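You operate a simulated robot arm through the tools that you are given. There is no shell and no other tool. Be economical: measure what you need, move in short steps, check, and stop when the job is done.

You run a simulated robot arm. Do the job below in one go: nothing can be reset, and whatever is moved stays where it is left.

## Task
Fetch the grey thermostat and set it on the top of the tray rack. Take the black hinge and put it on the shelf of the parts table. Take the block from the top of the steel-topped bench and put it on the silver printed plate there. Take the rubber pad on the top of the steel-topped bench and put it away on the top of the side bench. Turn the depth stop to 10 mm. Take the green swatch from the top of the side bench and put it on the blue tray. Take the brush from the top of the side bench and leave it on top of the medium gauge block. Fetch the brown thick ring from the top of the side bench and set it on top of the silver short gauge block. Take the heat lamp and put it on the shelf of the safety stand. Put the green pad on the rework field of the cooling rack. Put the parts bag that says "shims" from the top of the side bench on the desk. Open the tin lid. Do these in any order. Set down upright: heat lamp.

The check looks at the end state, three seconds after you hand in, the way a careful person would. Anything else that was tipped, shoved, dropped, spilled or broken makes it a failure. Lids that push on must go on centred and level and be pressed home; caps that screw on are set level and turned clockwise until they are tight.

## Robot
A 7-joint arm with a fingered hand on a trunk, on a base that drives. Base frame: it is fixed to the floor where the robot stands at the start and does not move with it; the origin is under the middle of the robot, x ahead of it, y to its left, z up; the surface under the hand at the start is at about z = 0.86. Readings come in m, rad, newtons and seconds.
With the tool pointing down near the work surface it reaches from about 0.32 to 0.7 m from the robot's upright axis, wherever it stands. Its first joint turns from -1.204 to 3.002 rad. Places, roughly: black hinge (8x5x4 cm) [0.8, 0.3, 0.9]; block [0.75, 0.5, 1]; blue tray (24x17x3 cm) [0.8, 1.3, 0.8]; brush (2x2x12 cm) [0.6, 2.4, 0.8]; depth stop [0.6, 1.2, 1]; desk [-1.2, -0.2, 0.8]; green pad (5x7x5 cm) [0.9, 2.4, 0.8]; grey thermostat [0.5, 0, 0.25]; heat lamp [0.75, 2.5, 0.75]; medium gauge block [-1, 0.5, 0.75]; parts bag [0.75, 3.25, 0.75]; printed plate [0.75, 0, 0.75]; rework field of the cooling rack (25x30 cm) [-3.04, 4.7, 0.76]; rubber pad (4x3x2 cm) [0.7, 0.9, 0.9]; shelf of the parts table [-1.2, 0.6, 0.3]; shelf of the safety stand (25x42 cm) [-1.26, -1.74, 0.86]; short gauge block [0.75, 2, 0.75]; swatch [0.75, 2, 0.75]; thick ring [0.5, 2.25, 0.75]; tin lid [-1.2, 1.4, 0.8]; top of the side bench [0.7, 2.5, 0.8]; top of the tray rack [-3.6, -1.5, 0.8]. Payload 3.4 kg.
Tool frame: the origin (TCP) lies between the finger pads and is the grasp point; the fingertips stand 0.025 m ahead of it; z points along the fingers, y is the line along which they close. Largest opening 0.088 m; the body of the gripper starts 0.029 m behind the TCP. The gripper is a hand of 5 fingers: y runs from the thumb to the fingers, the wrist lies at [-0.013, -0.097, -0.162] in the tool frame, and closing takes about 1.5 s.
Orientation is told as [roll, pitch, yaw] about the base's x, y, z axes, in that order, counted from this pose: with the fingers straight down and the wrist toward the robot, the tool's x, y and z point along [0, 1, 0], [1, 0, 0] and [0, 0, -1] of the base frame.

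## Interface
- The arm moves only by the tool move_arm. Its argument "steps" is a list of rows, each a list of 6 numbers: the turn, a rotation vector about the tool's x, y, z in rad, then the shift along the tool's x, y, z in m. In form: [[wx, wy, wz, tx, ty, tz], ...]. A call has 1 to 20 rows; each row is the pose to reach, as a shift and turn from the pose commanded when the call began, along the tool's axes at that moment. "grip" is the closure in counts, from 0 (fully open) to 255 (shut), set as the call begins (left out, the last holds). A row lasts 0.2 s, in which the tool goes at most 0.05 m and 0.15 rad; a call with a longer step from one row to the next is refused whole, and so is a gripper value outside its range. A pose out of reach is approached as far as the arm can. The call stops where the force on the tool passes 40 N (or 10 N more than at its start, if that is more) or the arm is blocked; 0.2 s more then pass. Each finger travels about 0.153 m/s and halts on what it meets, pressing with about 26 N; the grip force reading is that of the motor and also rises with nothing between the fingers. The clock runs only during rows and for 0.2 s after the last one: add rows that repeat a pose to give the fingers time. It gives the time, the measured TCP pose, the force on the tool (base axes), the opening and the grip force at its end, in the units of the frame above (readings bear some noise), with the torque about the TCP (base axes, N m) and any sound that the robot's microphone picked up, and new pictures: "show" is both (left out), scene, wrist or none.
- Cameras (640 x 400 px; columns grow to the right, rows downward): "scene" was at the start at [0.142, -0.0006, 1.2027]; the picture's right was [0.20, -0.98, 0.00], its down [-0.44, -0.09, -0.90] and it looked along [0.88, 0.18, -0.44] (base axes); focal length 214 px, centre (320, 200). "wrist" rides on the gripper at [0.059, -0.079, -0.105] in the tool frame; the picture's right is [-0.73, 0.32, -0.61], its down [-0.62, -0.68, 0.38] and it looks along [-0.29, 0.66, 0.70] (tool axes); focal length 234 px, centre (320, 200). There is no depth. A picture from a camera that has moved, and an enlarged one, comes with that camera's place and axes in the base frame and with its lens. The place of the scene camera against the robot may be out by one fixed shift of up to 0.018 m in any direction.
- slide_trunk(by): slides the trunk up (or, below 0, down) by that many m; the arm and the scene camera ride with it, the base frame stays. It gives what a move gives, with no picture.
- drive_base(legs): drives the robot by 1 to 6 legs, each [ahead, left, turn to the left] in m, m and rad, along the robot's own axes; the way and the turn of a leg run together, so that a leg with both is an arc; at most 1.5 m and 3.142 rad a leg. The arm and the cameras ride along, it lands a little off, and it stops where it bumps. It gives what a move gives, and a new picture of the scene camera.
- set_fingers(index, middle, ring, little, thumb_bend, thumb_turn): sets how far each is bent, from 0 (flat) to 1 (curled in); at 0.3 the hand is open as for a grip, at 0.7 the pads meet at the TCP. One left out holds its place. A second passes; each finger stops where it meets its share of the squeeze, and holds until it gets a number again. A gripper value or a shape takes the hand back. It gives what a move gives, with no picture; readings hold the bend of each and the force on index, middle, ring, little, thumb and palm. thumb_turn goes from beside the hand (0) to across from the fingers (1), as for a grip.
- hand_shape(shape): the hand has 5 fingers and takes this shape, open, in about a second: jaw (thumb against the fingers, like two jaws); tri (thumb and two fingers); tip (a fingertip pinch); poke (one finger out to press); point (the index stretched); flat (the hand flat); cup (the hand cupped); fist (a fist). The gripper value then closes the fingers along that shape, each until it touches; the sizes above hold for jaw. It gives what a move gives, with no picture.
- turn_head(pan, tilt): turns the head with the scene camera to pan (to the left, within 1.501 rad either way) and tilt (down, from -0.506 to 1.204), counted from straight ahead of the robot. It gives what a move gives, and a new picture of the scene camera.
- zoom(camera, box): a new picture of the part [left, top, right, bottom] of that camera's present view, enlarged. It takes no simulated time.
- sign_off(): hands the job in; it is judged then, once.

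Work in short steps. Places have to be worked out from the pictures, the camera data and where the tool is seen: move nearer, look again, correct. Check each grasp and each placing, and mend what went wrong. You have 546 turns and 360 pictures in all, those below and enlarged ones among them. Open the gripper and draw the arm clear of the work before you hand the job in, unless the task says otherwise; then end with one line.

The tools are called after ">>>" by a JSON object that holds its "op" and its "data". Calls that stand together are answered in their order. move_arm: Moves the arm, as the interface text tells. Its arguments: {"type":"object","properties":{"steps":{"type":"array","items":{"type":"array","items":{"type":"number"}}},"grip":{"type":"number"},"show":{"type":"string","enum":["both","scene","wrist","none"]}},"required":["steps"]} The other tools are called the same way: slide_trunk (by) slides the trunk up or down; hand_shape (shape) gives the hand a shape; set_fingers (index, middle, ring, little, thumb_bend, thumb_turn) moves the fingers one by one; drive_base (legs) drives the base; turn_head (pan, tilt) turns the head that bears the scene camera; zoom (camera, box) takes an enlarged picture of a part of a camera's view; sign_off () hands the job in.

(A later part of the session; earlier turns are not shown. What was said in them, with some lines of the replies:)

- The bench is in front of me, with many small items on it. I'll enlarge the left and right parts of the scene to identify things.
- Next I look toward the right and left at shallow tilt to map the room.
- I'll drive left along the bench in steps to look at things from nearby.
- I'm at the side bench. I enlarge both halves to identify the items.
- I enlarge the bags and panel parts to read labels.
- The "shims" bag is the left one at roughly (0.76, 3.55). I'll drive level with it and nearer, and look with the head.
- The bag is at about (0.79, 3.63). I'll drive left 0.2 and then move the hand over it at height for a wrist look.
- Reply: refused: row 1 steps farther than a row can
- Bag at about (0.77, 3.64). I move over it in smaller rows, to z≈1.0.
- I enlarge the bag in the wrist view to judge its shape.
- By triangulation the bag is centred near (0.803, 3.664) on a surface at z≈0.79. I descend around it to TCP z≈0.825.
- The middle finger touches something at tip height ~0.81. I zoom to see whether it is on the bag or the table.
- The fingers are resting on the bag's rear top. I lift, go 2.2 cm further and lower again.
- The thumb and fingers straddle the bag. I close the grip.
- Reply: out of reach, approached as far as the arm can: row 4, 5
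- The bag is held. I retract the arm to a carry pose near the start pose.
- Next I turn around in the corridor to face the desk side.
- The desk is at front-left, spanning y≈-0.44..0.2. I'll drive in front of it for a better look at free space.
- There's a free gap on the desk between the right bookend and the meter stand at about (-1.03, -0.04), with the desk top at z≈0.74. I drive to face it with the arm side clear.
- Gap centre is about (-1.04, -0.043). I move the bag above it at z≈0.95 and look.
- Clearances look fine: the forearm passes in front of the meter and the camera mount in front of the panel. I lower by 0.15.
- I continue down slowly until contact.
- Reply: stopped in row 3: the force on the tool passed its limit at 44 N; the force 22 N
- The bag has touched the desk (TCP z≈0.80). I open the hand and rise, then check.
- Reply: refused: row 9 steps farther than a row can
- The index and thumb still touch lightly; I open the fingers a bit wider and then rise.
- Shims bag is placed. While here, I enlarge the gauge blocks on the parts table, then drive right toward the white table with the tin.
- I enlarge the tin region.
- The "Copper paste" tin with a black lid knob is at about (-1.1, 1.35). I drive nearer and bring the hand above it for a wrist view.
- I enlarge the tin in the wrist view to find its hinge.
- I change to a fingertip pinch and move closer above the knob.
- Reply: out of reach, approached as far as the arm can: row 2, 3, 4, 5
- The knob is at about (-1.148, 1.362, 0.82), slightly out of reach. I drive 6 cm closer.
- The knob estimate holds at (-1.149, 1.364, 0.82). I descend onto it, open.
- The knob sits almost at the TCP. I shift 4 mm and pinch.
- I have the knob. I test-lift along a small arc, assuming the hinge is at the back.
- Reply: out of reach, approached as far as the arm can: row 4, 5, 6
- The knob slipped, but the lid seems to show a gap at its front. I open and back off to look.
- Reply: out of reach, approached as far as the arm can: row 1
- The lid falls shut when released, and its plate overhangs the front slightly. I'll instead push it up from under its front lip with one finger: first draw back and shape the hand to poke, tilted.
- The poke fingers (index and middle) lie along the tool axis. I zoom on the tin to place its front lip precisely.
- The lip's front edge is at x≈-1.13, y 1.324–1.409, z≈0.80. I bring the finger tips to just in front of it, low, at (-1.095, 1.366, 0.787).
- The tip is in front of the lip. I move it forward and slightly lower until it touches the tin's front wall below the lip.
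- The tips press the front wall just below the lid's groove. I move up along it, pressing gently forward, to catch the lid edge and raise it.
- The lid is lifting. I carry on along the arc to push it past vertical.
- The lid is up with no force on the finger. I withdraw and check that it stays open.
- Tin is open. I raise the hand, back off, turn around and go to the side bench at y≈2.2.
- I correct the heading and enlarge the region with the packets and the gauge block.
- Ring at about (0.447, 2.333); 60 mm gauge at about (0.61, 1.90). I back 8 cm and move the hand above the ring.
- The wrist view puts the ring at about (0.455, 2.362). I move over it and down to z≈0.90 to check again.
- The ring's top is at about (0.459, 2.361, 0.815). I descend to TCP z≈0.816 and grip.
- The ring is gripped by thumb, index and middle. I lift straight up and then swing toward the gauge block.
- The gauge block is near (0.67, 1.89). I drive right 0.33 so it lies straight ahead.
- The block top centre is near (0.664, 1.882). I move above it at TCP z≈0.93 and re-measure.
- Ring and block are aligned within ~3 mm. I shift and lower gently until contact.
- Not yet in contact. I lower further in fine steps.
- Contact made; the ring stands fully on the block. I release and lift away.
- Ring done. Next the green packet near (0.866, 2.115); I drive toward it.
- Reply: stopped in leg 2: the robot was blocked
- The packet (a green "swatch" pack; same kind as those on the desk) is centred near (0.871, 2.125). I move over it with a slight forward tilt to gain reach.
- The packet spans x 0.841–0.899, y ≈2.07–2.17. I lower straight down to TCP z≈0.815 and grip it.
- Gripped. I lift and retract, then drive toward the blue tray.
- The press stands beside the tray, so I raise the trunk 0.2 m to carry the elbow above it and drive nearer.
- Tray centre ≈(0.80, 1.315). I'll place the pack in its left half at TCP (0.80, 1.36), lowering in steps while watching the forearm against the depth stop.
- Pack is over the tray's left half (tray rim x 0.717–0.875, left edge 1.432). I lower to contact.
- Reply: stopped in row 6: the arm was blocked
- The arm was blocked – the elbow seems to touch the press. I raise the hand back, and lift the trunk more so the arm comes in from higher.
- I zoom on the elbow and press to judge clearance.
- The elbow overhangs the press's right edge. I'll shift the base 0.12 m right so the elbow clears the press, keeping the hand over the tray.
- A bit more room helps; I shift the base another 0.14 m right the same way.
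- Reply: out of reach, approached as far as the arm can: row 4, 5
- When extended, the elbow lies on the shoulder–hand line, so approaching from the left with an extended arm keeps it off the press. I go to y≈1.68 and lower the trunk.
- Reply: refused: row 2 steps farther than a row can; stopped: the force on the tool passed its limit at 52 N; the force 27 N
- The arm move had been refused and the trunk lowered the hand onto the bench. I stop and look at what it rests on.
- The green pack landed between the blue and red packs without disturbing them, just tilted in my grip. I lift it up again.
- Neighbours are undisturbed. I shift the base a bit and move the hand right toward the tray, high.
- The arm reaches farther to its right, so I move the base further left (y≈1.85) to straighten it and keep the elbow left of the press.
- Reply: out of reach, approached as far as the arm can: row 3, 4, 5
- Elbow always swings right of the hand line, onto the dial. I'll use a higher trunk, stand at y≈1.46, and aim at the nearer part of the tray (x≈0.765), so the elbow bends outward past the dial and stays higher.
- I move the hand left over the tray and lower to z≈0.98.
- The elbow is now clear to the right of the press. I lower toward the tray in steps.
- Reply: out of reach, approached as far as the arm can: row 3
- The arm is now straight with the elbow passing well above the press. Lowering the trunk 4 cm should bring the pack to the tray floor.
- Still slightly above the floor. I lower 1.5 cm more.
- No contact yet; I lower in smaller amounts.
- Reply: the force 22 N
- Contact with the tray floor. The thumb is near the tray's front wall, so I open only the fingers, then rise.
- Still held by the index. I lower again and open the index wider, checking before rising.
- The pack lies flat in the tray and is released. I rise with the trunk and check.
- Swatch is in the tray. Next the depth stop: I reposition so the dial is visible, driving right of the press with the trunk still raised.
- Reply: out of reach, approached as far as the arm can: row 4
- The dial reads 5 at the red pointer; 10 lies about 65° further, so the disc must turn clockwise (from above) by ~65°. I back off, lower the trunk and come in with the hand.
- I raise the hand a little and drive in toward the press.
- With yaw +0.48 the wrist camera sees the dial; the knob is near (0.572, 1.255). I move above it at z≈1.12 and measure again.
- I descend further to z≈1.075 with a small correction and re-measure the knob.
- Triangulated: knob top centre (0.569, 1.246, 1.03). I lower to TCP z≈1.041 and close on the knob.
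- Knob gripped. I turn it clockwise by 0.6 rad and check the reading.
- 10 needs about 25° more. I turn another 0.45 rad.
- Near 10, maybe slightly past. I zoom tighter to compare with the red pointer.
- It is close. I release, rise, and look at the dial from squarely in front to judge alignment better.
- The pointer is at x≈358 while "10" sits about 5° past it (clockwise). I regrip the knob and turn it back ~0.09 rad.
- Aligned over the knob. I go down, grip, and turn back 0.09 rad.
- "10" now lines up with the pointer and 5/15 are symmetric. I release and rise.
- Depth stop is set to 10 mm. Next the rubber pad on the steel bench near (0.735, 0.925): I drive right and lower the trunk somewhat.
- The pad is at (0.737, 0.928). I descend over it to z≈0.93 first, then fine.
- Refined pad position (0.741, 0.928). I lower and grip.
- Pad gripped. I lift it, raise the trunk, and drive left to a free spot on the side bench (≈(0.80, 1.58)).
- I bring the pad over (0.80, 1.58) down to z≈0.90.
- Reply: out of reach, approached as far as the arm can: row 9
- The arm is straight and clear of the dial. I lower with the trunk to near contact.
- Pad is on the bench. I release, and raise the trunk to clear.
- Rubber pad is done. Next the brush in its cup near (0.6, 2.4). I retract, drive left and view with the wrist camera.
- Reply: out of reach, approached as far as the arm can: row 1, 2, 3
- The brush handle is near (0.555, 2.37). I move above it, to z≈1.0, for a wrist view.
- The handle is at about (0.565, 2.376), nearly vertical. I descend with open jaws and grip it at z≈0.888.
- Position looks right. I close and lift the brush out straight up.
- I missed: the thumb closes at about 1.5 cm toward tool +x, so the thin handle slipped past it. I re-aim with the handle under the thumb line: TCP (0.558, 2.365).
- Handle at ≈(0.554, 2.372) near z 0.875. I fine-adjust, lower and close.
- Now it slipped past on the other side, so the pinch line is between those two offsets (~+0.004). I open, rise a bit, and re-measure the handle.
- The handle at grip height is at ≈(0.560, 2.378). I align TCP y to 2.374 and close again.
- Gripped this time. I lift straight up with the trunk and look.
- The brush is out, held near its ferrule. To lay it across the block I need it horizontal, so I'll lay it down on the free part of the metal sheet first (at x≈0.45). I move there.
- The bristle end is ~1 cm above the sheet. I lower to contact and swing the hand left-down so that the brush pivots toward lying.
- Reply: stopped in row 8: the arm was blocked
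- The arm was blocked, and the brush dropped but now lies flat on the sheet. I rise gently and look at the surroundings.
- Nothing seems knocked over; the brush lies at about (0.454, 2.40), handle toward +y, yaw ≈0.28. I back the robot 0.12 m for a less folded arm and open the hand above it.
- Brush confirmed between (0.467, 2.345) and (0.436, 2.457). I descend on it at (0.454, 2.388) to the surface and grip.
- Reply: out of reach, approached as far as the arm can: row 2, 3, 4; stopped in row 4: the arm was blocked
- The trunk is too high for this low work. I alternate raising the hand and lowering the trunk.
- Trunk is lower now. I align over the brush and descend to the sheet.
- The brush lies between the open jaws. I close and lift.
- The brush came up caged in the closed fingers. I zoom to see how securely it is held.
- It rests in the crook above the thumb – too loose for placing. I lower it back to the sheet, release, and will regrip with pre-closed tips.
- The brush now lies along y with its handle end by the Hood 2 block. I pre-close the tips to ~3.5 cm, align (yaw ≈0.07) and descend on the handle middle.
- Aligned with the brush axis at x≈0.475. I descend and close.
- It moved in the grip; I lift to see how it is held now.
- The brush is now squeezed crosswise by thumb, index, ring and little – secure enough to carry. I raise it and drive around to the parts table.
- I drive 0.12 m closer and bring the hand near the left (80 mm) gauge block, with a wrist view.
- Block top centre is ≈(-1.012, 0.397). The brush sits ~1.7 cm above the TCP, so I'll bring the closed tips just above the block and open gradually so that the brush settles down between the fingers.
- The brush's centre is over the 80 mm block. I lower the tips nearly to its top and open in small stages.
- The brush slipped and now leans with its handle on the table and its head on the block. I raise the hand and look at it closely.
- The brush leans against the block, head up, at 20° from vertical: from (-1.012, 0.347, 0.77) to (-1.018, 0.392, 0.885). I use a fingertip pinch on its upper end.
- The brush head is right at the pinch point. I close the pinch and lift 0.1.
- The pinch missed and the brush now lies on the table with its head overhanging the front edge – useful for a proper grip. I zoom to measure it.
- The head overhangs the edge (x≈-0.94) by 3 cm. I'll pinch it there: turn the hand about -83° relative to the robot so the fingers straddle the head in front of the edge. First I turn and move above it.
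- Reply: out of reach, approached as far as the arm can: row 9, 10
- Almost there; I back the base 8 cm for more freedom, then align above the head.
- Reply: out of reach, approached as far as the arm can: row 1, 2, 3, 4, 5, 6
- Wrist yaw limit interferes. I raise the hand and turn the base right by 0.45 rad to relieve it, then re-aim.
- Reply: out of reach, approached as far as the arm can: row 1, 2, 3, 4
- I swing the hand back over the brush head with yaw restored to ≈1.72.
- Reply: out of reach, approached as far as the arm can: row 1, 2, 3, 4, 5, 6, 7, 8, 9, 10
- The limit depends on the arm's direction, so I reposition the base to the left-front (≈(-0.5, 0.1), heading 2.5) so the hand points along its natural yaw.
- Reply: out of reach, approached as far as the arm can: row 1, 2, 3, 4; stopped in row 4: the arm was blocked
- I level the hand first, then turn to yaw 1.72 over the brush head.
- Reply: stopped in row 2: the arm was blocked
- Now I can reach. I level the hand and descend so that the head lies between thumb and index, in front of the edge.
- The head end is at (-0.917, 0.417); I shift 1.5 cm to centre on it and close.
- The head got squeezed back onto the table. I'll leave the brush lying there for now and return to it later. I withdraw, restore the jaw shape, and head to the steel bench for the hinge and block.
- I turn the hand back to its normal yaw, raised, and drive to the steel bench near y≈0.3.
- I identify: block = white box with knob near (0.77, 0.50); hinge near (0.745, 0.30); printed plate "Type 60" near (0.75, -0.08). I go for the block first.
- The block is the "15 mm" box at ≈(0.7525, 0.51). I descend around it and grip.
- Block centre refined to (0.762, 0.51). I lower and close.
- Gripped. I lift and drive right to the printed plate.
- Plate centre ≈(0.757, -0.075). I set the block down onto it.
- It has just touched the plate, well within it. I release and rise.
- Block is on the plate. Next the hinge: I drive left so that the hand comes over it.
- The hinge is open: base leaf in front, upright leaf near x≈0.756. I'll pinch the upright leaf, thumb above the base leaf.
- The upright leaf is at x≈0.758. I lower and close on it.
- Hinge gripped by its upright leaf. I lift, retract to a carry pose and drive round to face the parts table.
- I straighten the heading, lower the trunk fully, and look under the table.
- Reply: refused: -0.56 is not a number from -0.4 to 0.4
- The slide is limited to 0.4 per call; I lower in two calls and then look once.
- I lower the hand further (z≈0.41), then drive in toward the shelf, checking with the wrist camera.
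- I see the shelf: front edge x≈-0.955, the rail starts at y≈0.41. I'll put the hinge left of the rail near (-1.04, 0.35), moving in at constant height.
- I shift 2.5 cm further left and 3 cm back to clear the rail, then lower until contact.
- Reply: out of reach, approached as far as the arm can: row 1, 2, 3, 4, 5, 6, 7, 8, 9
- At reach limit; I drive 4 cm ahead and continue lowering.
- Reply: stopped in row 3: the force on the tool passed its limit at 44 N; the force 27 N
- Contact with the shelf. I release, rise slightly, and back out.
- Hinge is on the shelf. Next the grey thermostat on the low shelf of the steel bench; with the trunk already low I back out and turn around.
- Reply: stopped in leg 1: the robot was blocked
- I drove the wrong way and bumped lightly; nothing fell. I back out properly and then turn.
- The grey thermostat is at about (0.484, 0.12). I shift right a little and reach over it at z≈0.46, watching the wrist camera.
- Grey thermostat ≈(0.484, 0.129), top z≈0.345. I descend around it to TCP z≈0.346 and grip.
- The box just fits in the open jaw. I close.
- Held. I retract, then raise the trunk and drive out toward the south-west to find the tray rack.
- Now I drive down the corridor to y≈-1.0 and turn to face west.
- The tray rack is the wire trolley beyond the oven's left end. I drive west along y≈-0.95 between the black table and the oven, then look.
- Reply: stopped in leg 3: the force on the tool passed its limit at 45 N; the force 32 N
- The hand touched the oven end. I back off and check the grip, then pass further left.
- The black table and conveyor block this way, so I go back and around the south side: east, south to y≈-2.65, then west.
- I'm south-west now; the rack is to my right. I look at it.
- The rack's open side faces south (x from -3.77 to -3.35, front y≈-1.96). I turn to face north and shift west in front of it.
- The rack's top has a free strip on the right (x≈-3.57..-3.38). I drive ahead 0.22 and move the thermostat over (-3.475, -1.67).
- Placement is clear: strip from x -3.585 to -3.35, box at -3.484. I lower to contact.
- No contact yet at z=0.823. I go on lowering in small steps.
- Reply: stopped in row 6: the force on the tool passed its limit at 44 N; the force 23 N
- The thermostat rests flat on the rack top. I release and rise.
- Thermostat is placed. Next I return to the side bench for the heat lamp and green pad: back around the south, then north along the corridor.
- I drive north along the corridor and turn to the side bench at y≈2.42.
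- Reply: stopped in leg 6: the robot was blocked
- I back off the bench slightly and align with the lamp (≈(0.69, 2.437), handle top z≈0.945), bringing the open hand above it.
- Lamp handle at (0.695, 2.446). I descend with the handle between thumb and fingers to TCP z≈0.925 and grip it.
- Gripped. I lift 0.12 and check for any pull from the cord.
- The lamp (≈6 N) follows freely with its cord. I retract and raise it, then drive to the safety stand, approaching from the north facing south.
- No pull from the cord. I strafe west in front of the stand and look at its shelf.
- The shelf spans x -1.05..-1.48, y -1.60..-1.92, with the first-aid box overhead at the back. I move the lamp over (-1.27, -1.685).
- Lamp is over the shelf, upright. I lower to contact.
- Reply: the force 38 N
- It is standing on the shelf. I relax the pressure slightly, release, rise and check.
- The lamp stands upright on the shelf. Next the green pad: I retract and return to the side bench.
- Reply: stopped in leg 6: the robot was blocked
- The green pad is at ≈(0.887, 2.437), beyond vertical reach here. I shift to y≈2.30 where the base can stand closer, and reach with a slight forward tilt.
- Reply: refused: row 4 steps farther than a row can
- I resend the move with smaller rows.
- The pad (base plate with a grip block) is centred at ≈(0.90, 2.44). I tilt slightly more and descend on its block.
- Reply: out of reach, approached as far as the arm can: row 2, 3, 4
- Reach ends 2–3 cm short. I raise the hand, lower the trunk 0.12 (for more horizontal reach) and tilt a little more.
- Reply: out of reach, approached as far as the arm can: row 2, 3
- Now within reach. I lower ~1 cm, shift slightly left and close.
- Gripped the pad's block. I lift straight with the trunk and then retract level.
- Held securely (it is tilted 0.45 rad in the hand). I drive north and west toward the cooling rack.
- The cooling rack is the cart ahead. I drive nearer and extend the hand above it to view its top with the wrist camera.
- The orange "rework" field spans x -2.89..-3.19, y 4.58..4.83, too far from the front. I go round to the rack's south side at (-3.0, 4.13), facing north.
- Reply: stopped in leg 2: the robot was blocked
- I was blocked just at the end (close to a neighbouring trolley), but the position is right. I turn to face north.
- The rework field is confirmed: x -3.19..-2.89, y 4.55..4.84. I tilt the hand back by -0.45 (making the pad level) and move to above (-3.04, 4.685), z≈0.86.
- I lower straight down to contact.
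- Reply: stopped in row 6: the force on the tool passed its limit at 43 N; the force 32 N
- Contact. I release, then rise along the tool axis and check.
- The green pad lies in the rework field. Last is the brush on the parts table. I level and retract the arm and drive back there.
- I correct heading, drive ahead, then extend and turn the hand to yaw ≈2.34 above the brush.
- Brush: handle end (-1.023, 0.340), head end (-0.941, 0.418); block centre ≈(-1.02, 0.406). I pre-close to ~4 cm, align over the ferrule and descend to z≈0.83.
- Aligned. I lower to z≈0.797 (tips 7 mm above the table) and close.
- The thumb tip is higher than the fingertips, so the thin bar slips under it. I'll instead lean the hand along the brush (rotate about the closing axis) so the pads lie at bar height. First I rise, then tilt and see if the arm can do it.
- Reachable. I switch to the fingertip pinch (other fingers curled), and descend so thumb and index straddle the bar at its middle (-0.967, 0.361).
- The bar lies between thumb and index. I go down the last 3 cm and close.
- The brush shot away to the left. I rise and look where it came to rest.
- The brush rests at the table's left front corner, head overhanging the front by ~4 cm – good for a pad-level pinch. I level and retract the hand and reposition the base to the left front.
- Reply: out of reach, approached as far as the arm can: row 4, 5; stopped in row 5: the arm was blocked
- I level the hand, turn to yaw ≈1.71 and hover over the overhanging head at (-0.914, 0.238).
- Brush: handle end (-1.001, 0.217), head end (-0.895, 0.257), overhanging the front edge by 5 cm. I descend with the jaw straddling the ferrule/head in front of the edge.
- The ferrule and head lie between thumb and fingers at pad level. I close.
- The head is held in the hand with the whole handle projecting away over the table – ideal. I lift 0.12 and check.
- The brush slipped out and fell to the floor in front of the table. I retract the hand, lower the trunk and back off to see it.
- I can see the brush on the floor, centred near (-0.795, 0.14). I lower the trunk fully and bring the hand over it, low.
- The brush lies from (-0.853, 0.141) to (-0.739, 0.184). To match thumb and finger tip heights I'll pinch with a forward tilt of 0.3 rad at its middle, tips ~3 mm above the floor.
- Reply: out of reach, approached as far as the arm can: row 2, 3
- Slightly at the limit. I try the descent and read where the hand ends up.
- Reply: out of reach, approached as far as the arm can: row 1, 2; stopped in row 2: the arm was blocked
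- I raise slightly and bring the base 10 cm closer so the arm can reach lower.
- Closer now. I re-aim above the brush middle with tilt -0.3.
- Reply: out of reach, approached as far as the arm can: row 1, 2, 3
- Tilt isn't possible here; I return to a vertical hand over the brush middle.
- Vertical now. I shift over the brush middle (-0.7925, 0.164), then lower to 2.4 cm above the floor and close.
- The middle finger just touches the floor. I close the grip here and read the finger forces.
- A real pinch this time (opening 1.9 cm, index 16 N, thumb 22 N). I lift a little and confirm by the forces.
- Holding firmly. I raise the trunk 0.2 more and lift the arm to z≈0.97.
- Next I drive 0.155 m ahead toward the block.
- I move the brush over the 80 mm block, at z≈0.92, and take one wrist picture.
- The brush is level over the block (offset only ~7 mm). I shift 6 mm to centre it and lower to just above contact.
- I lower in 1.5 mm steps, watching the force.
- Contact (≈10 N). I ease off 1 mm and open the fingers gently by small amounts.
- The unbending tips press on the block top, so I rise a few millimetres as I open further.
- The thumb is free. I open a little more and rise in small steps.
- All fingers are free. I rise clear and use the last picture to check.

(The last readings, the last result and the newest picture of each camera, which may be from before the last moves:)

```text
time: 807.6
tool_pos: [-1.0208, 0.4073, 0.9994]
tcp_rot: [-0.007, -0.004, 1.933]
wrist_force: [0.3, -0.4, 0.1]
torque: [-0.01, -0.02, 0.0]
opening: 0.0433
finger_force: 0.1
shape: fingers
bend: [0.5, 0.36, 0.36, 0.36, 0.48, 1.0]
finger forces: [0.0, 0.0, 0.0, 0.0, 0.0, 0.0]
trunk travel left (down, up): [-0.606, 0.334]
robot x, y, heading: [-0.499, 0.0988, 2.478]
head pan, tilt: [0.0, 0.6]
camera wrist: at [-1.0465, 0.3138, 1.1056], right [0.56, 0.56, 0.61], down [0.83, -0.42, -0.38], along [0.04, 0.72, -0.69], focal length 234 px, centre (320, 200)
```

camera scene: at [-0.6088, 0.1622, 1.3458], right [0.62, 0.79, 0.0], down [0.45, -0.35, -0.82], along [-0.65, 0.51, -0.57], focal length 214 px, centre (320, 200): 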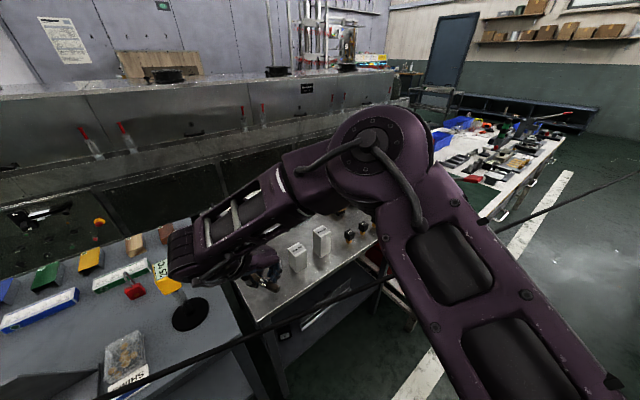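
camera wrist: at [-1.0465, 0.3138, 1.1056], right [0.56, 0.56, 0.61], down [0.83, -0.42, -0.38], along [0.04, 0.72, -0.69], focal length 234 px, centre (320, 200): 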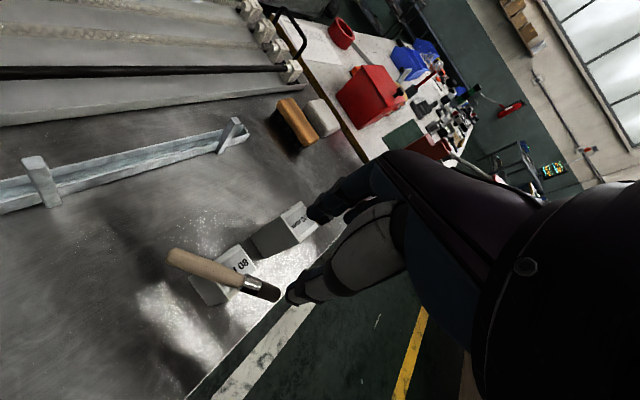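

The brush lies across the top of the 80 mm block. I draw the arm clear upward and back, hand open.

>>> {"op": "move_arm", "data": {"steps": [[0, 0, 0, 0, 0, -0.04], [0, 0, 0, 0, 0, -0.07], [0, 0, 0, -0.03, -0.03, -0.08], [0, 0, 0, -0.06, -0.06, -0.08], [0, 0, 0, -0.1, -0.09, -0.08], [0, 0, 0, -0.13, -0.11, -0.08]], "grip": 0, "show": "none"}}

```text
time: 809.0
tool_pos: [-0.8595, 0.3505, 1.0774]
tcp_rot: [-0.006, -0.002, 1.93]
wrist_force: [-0.3, -0.1, 0.2]
torque: [0.0, 0.02, 0.0]
opening: 0.0876
finger_force: 0.2
shape: jaw
bend: [0.3, 0.3, 0.3, 0.3, 0.3, 0.98]
finger forces: [0.1, 0.0, 0.0, 0.1, 0.0, 0.1]
trunk travel left (down, up): [-0.606, 0.334]
robot x, y, heading: [-0.5023, 0.0961, 2.481]
head pan, tilt: [0.0, 0.6]
no pictures are left
```

All twelve items are done and the hand is open and clear, so I hand the job in.

>>> {"op": "sign_off", "data": {}}

```text
The job is handed in.
```

All twelve items are in place and the job is handed in, but not cleanly: the brush was dropped on the floor before it went onto the 80 mm block, and I bumped benches, the oven end and the parts table.
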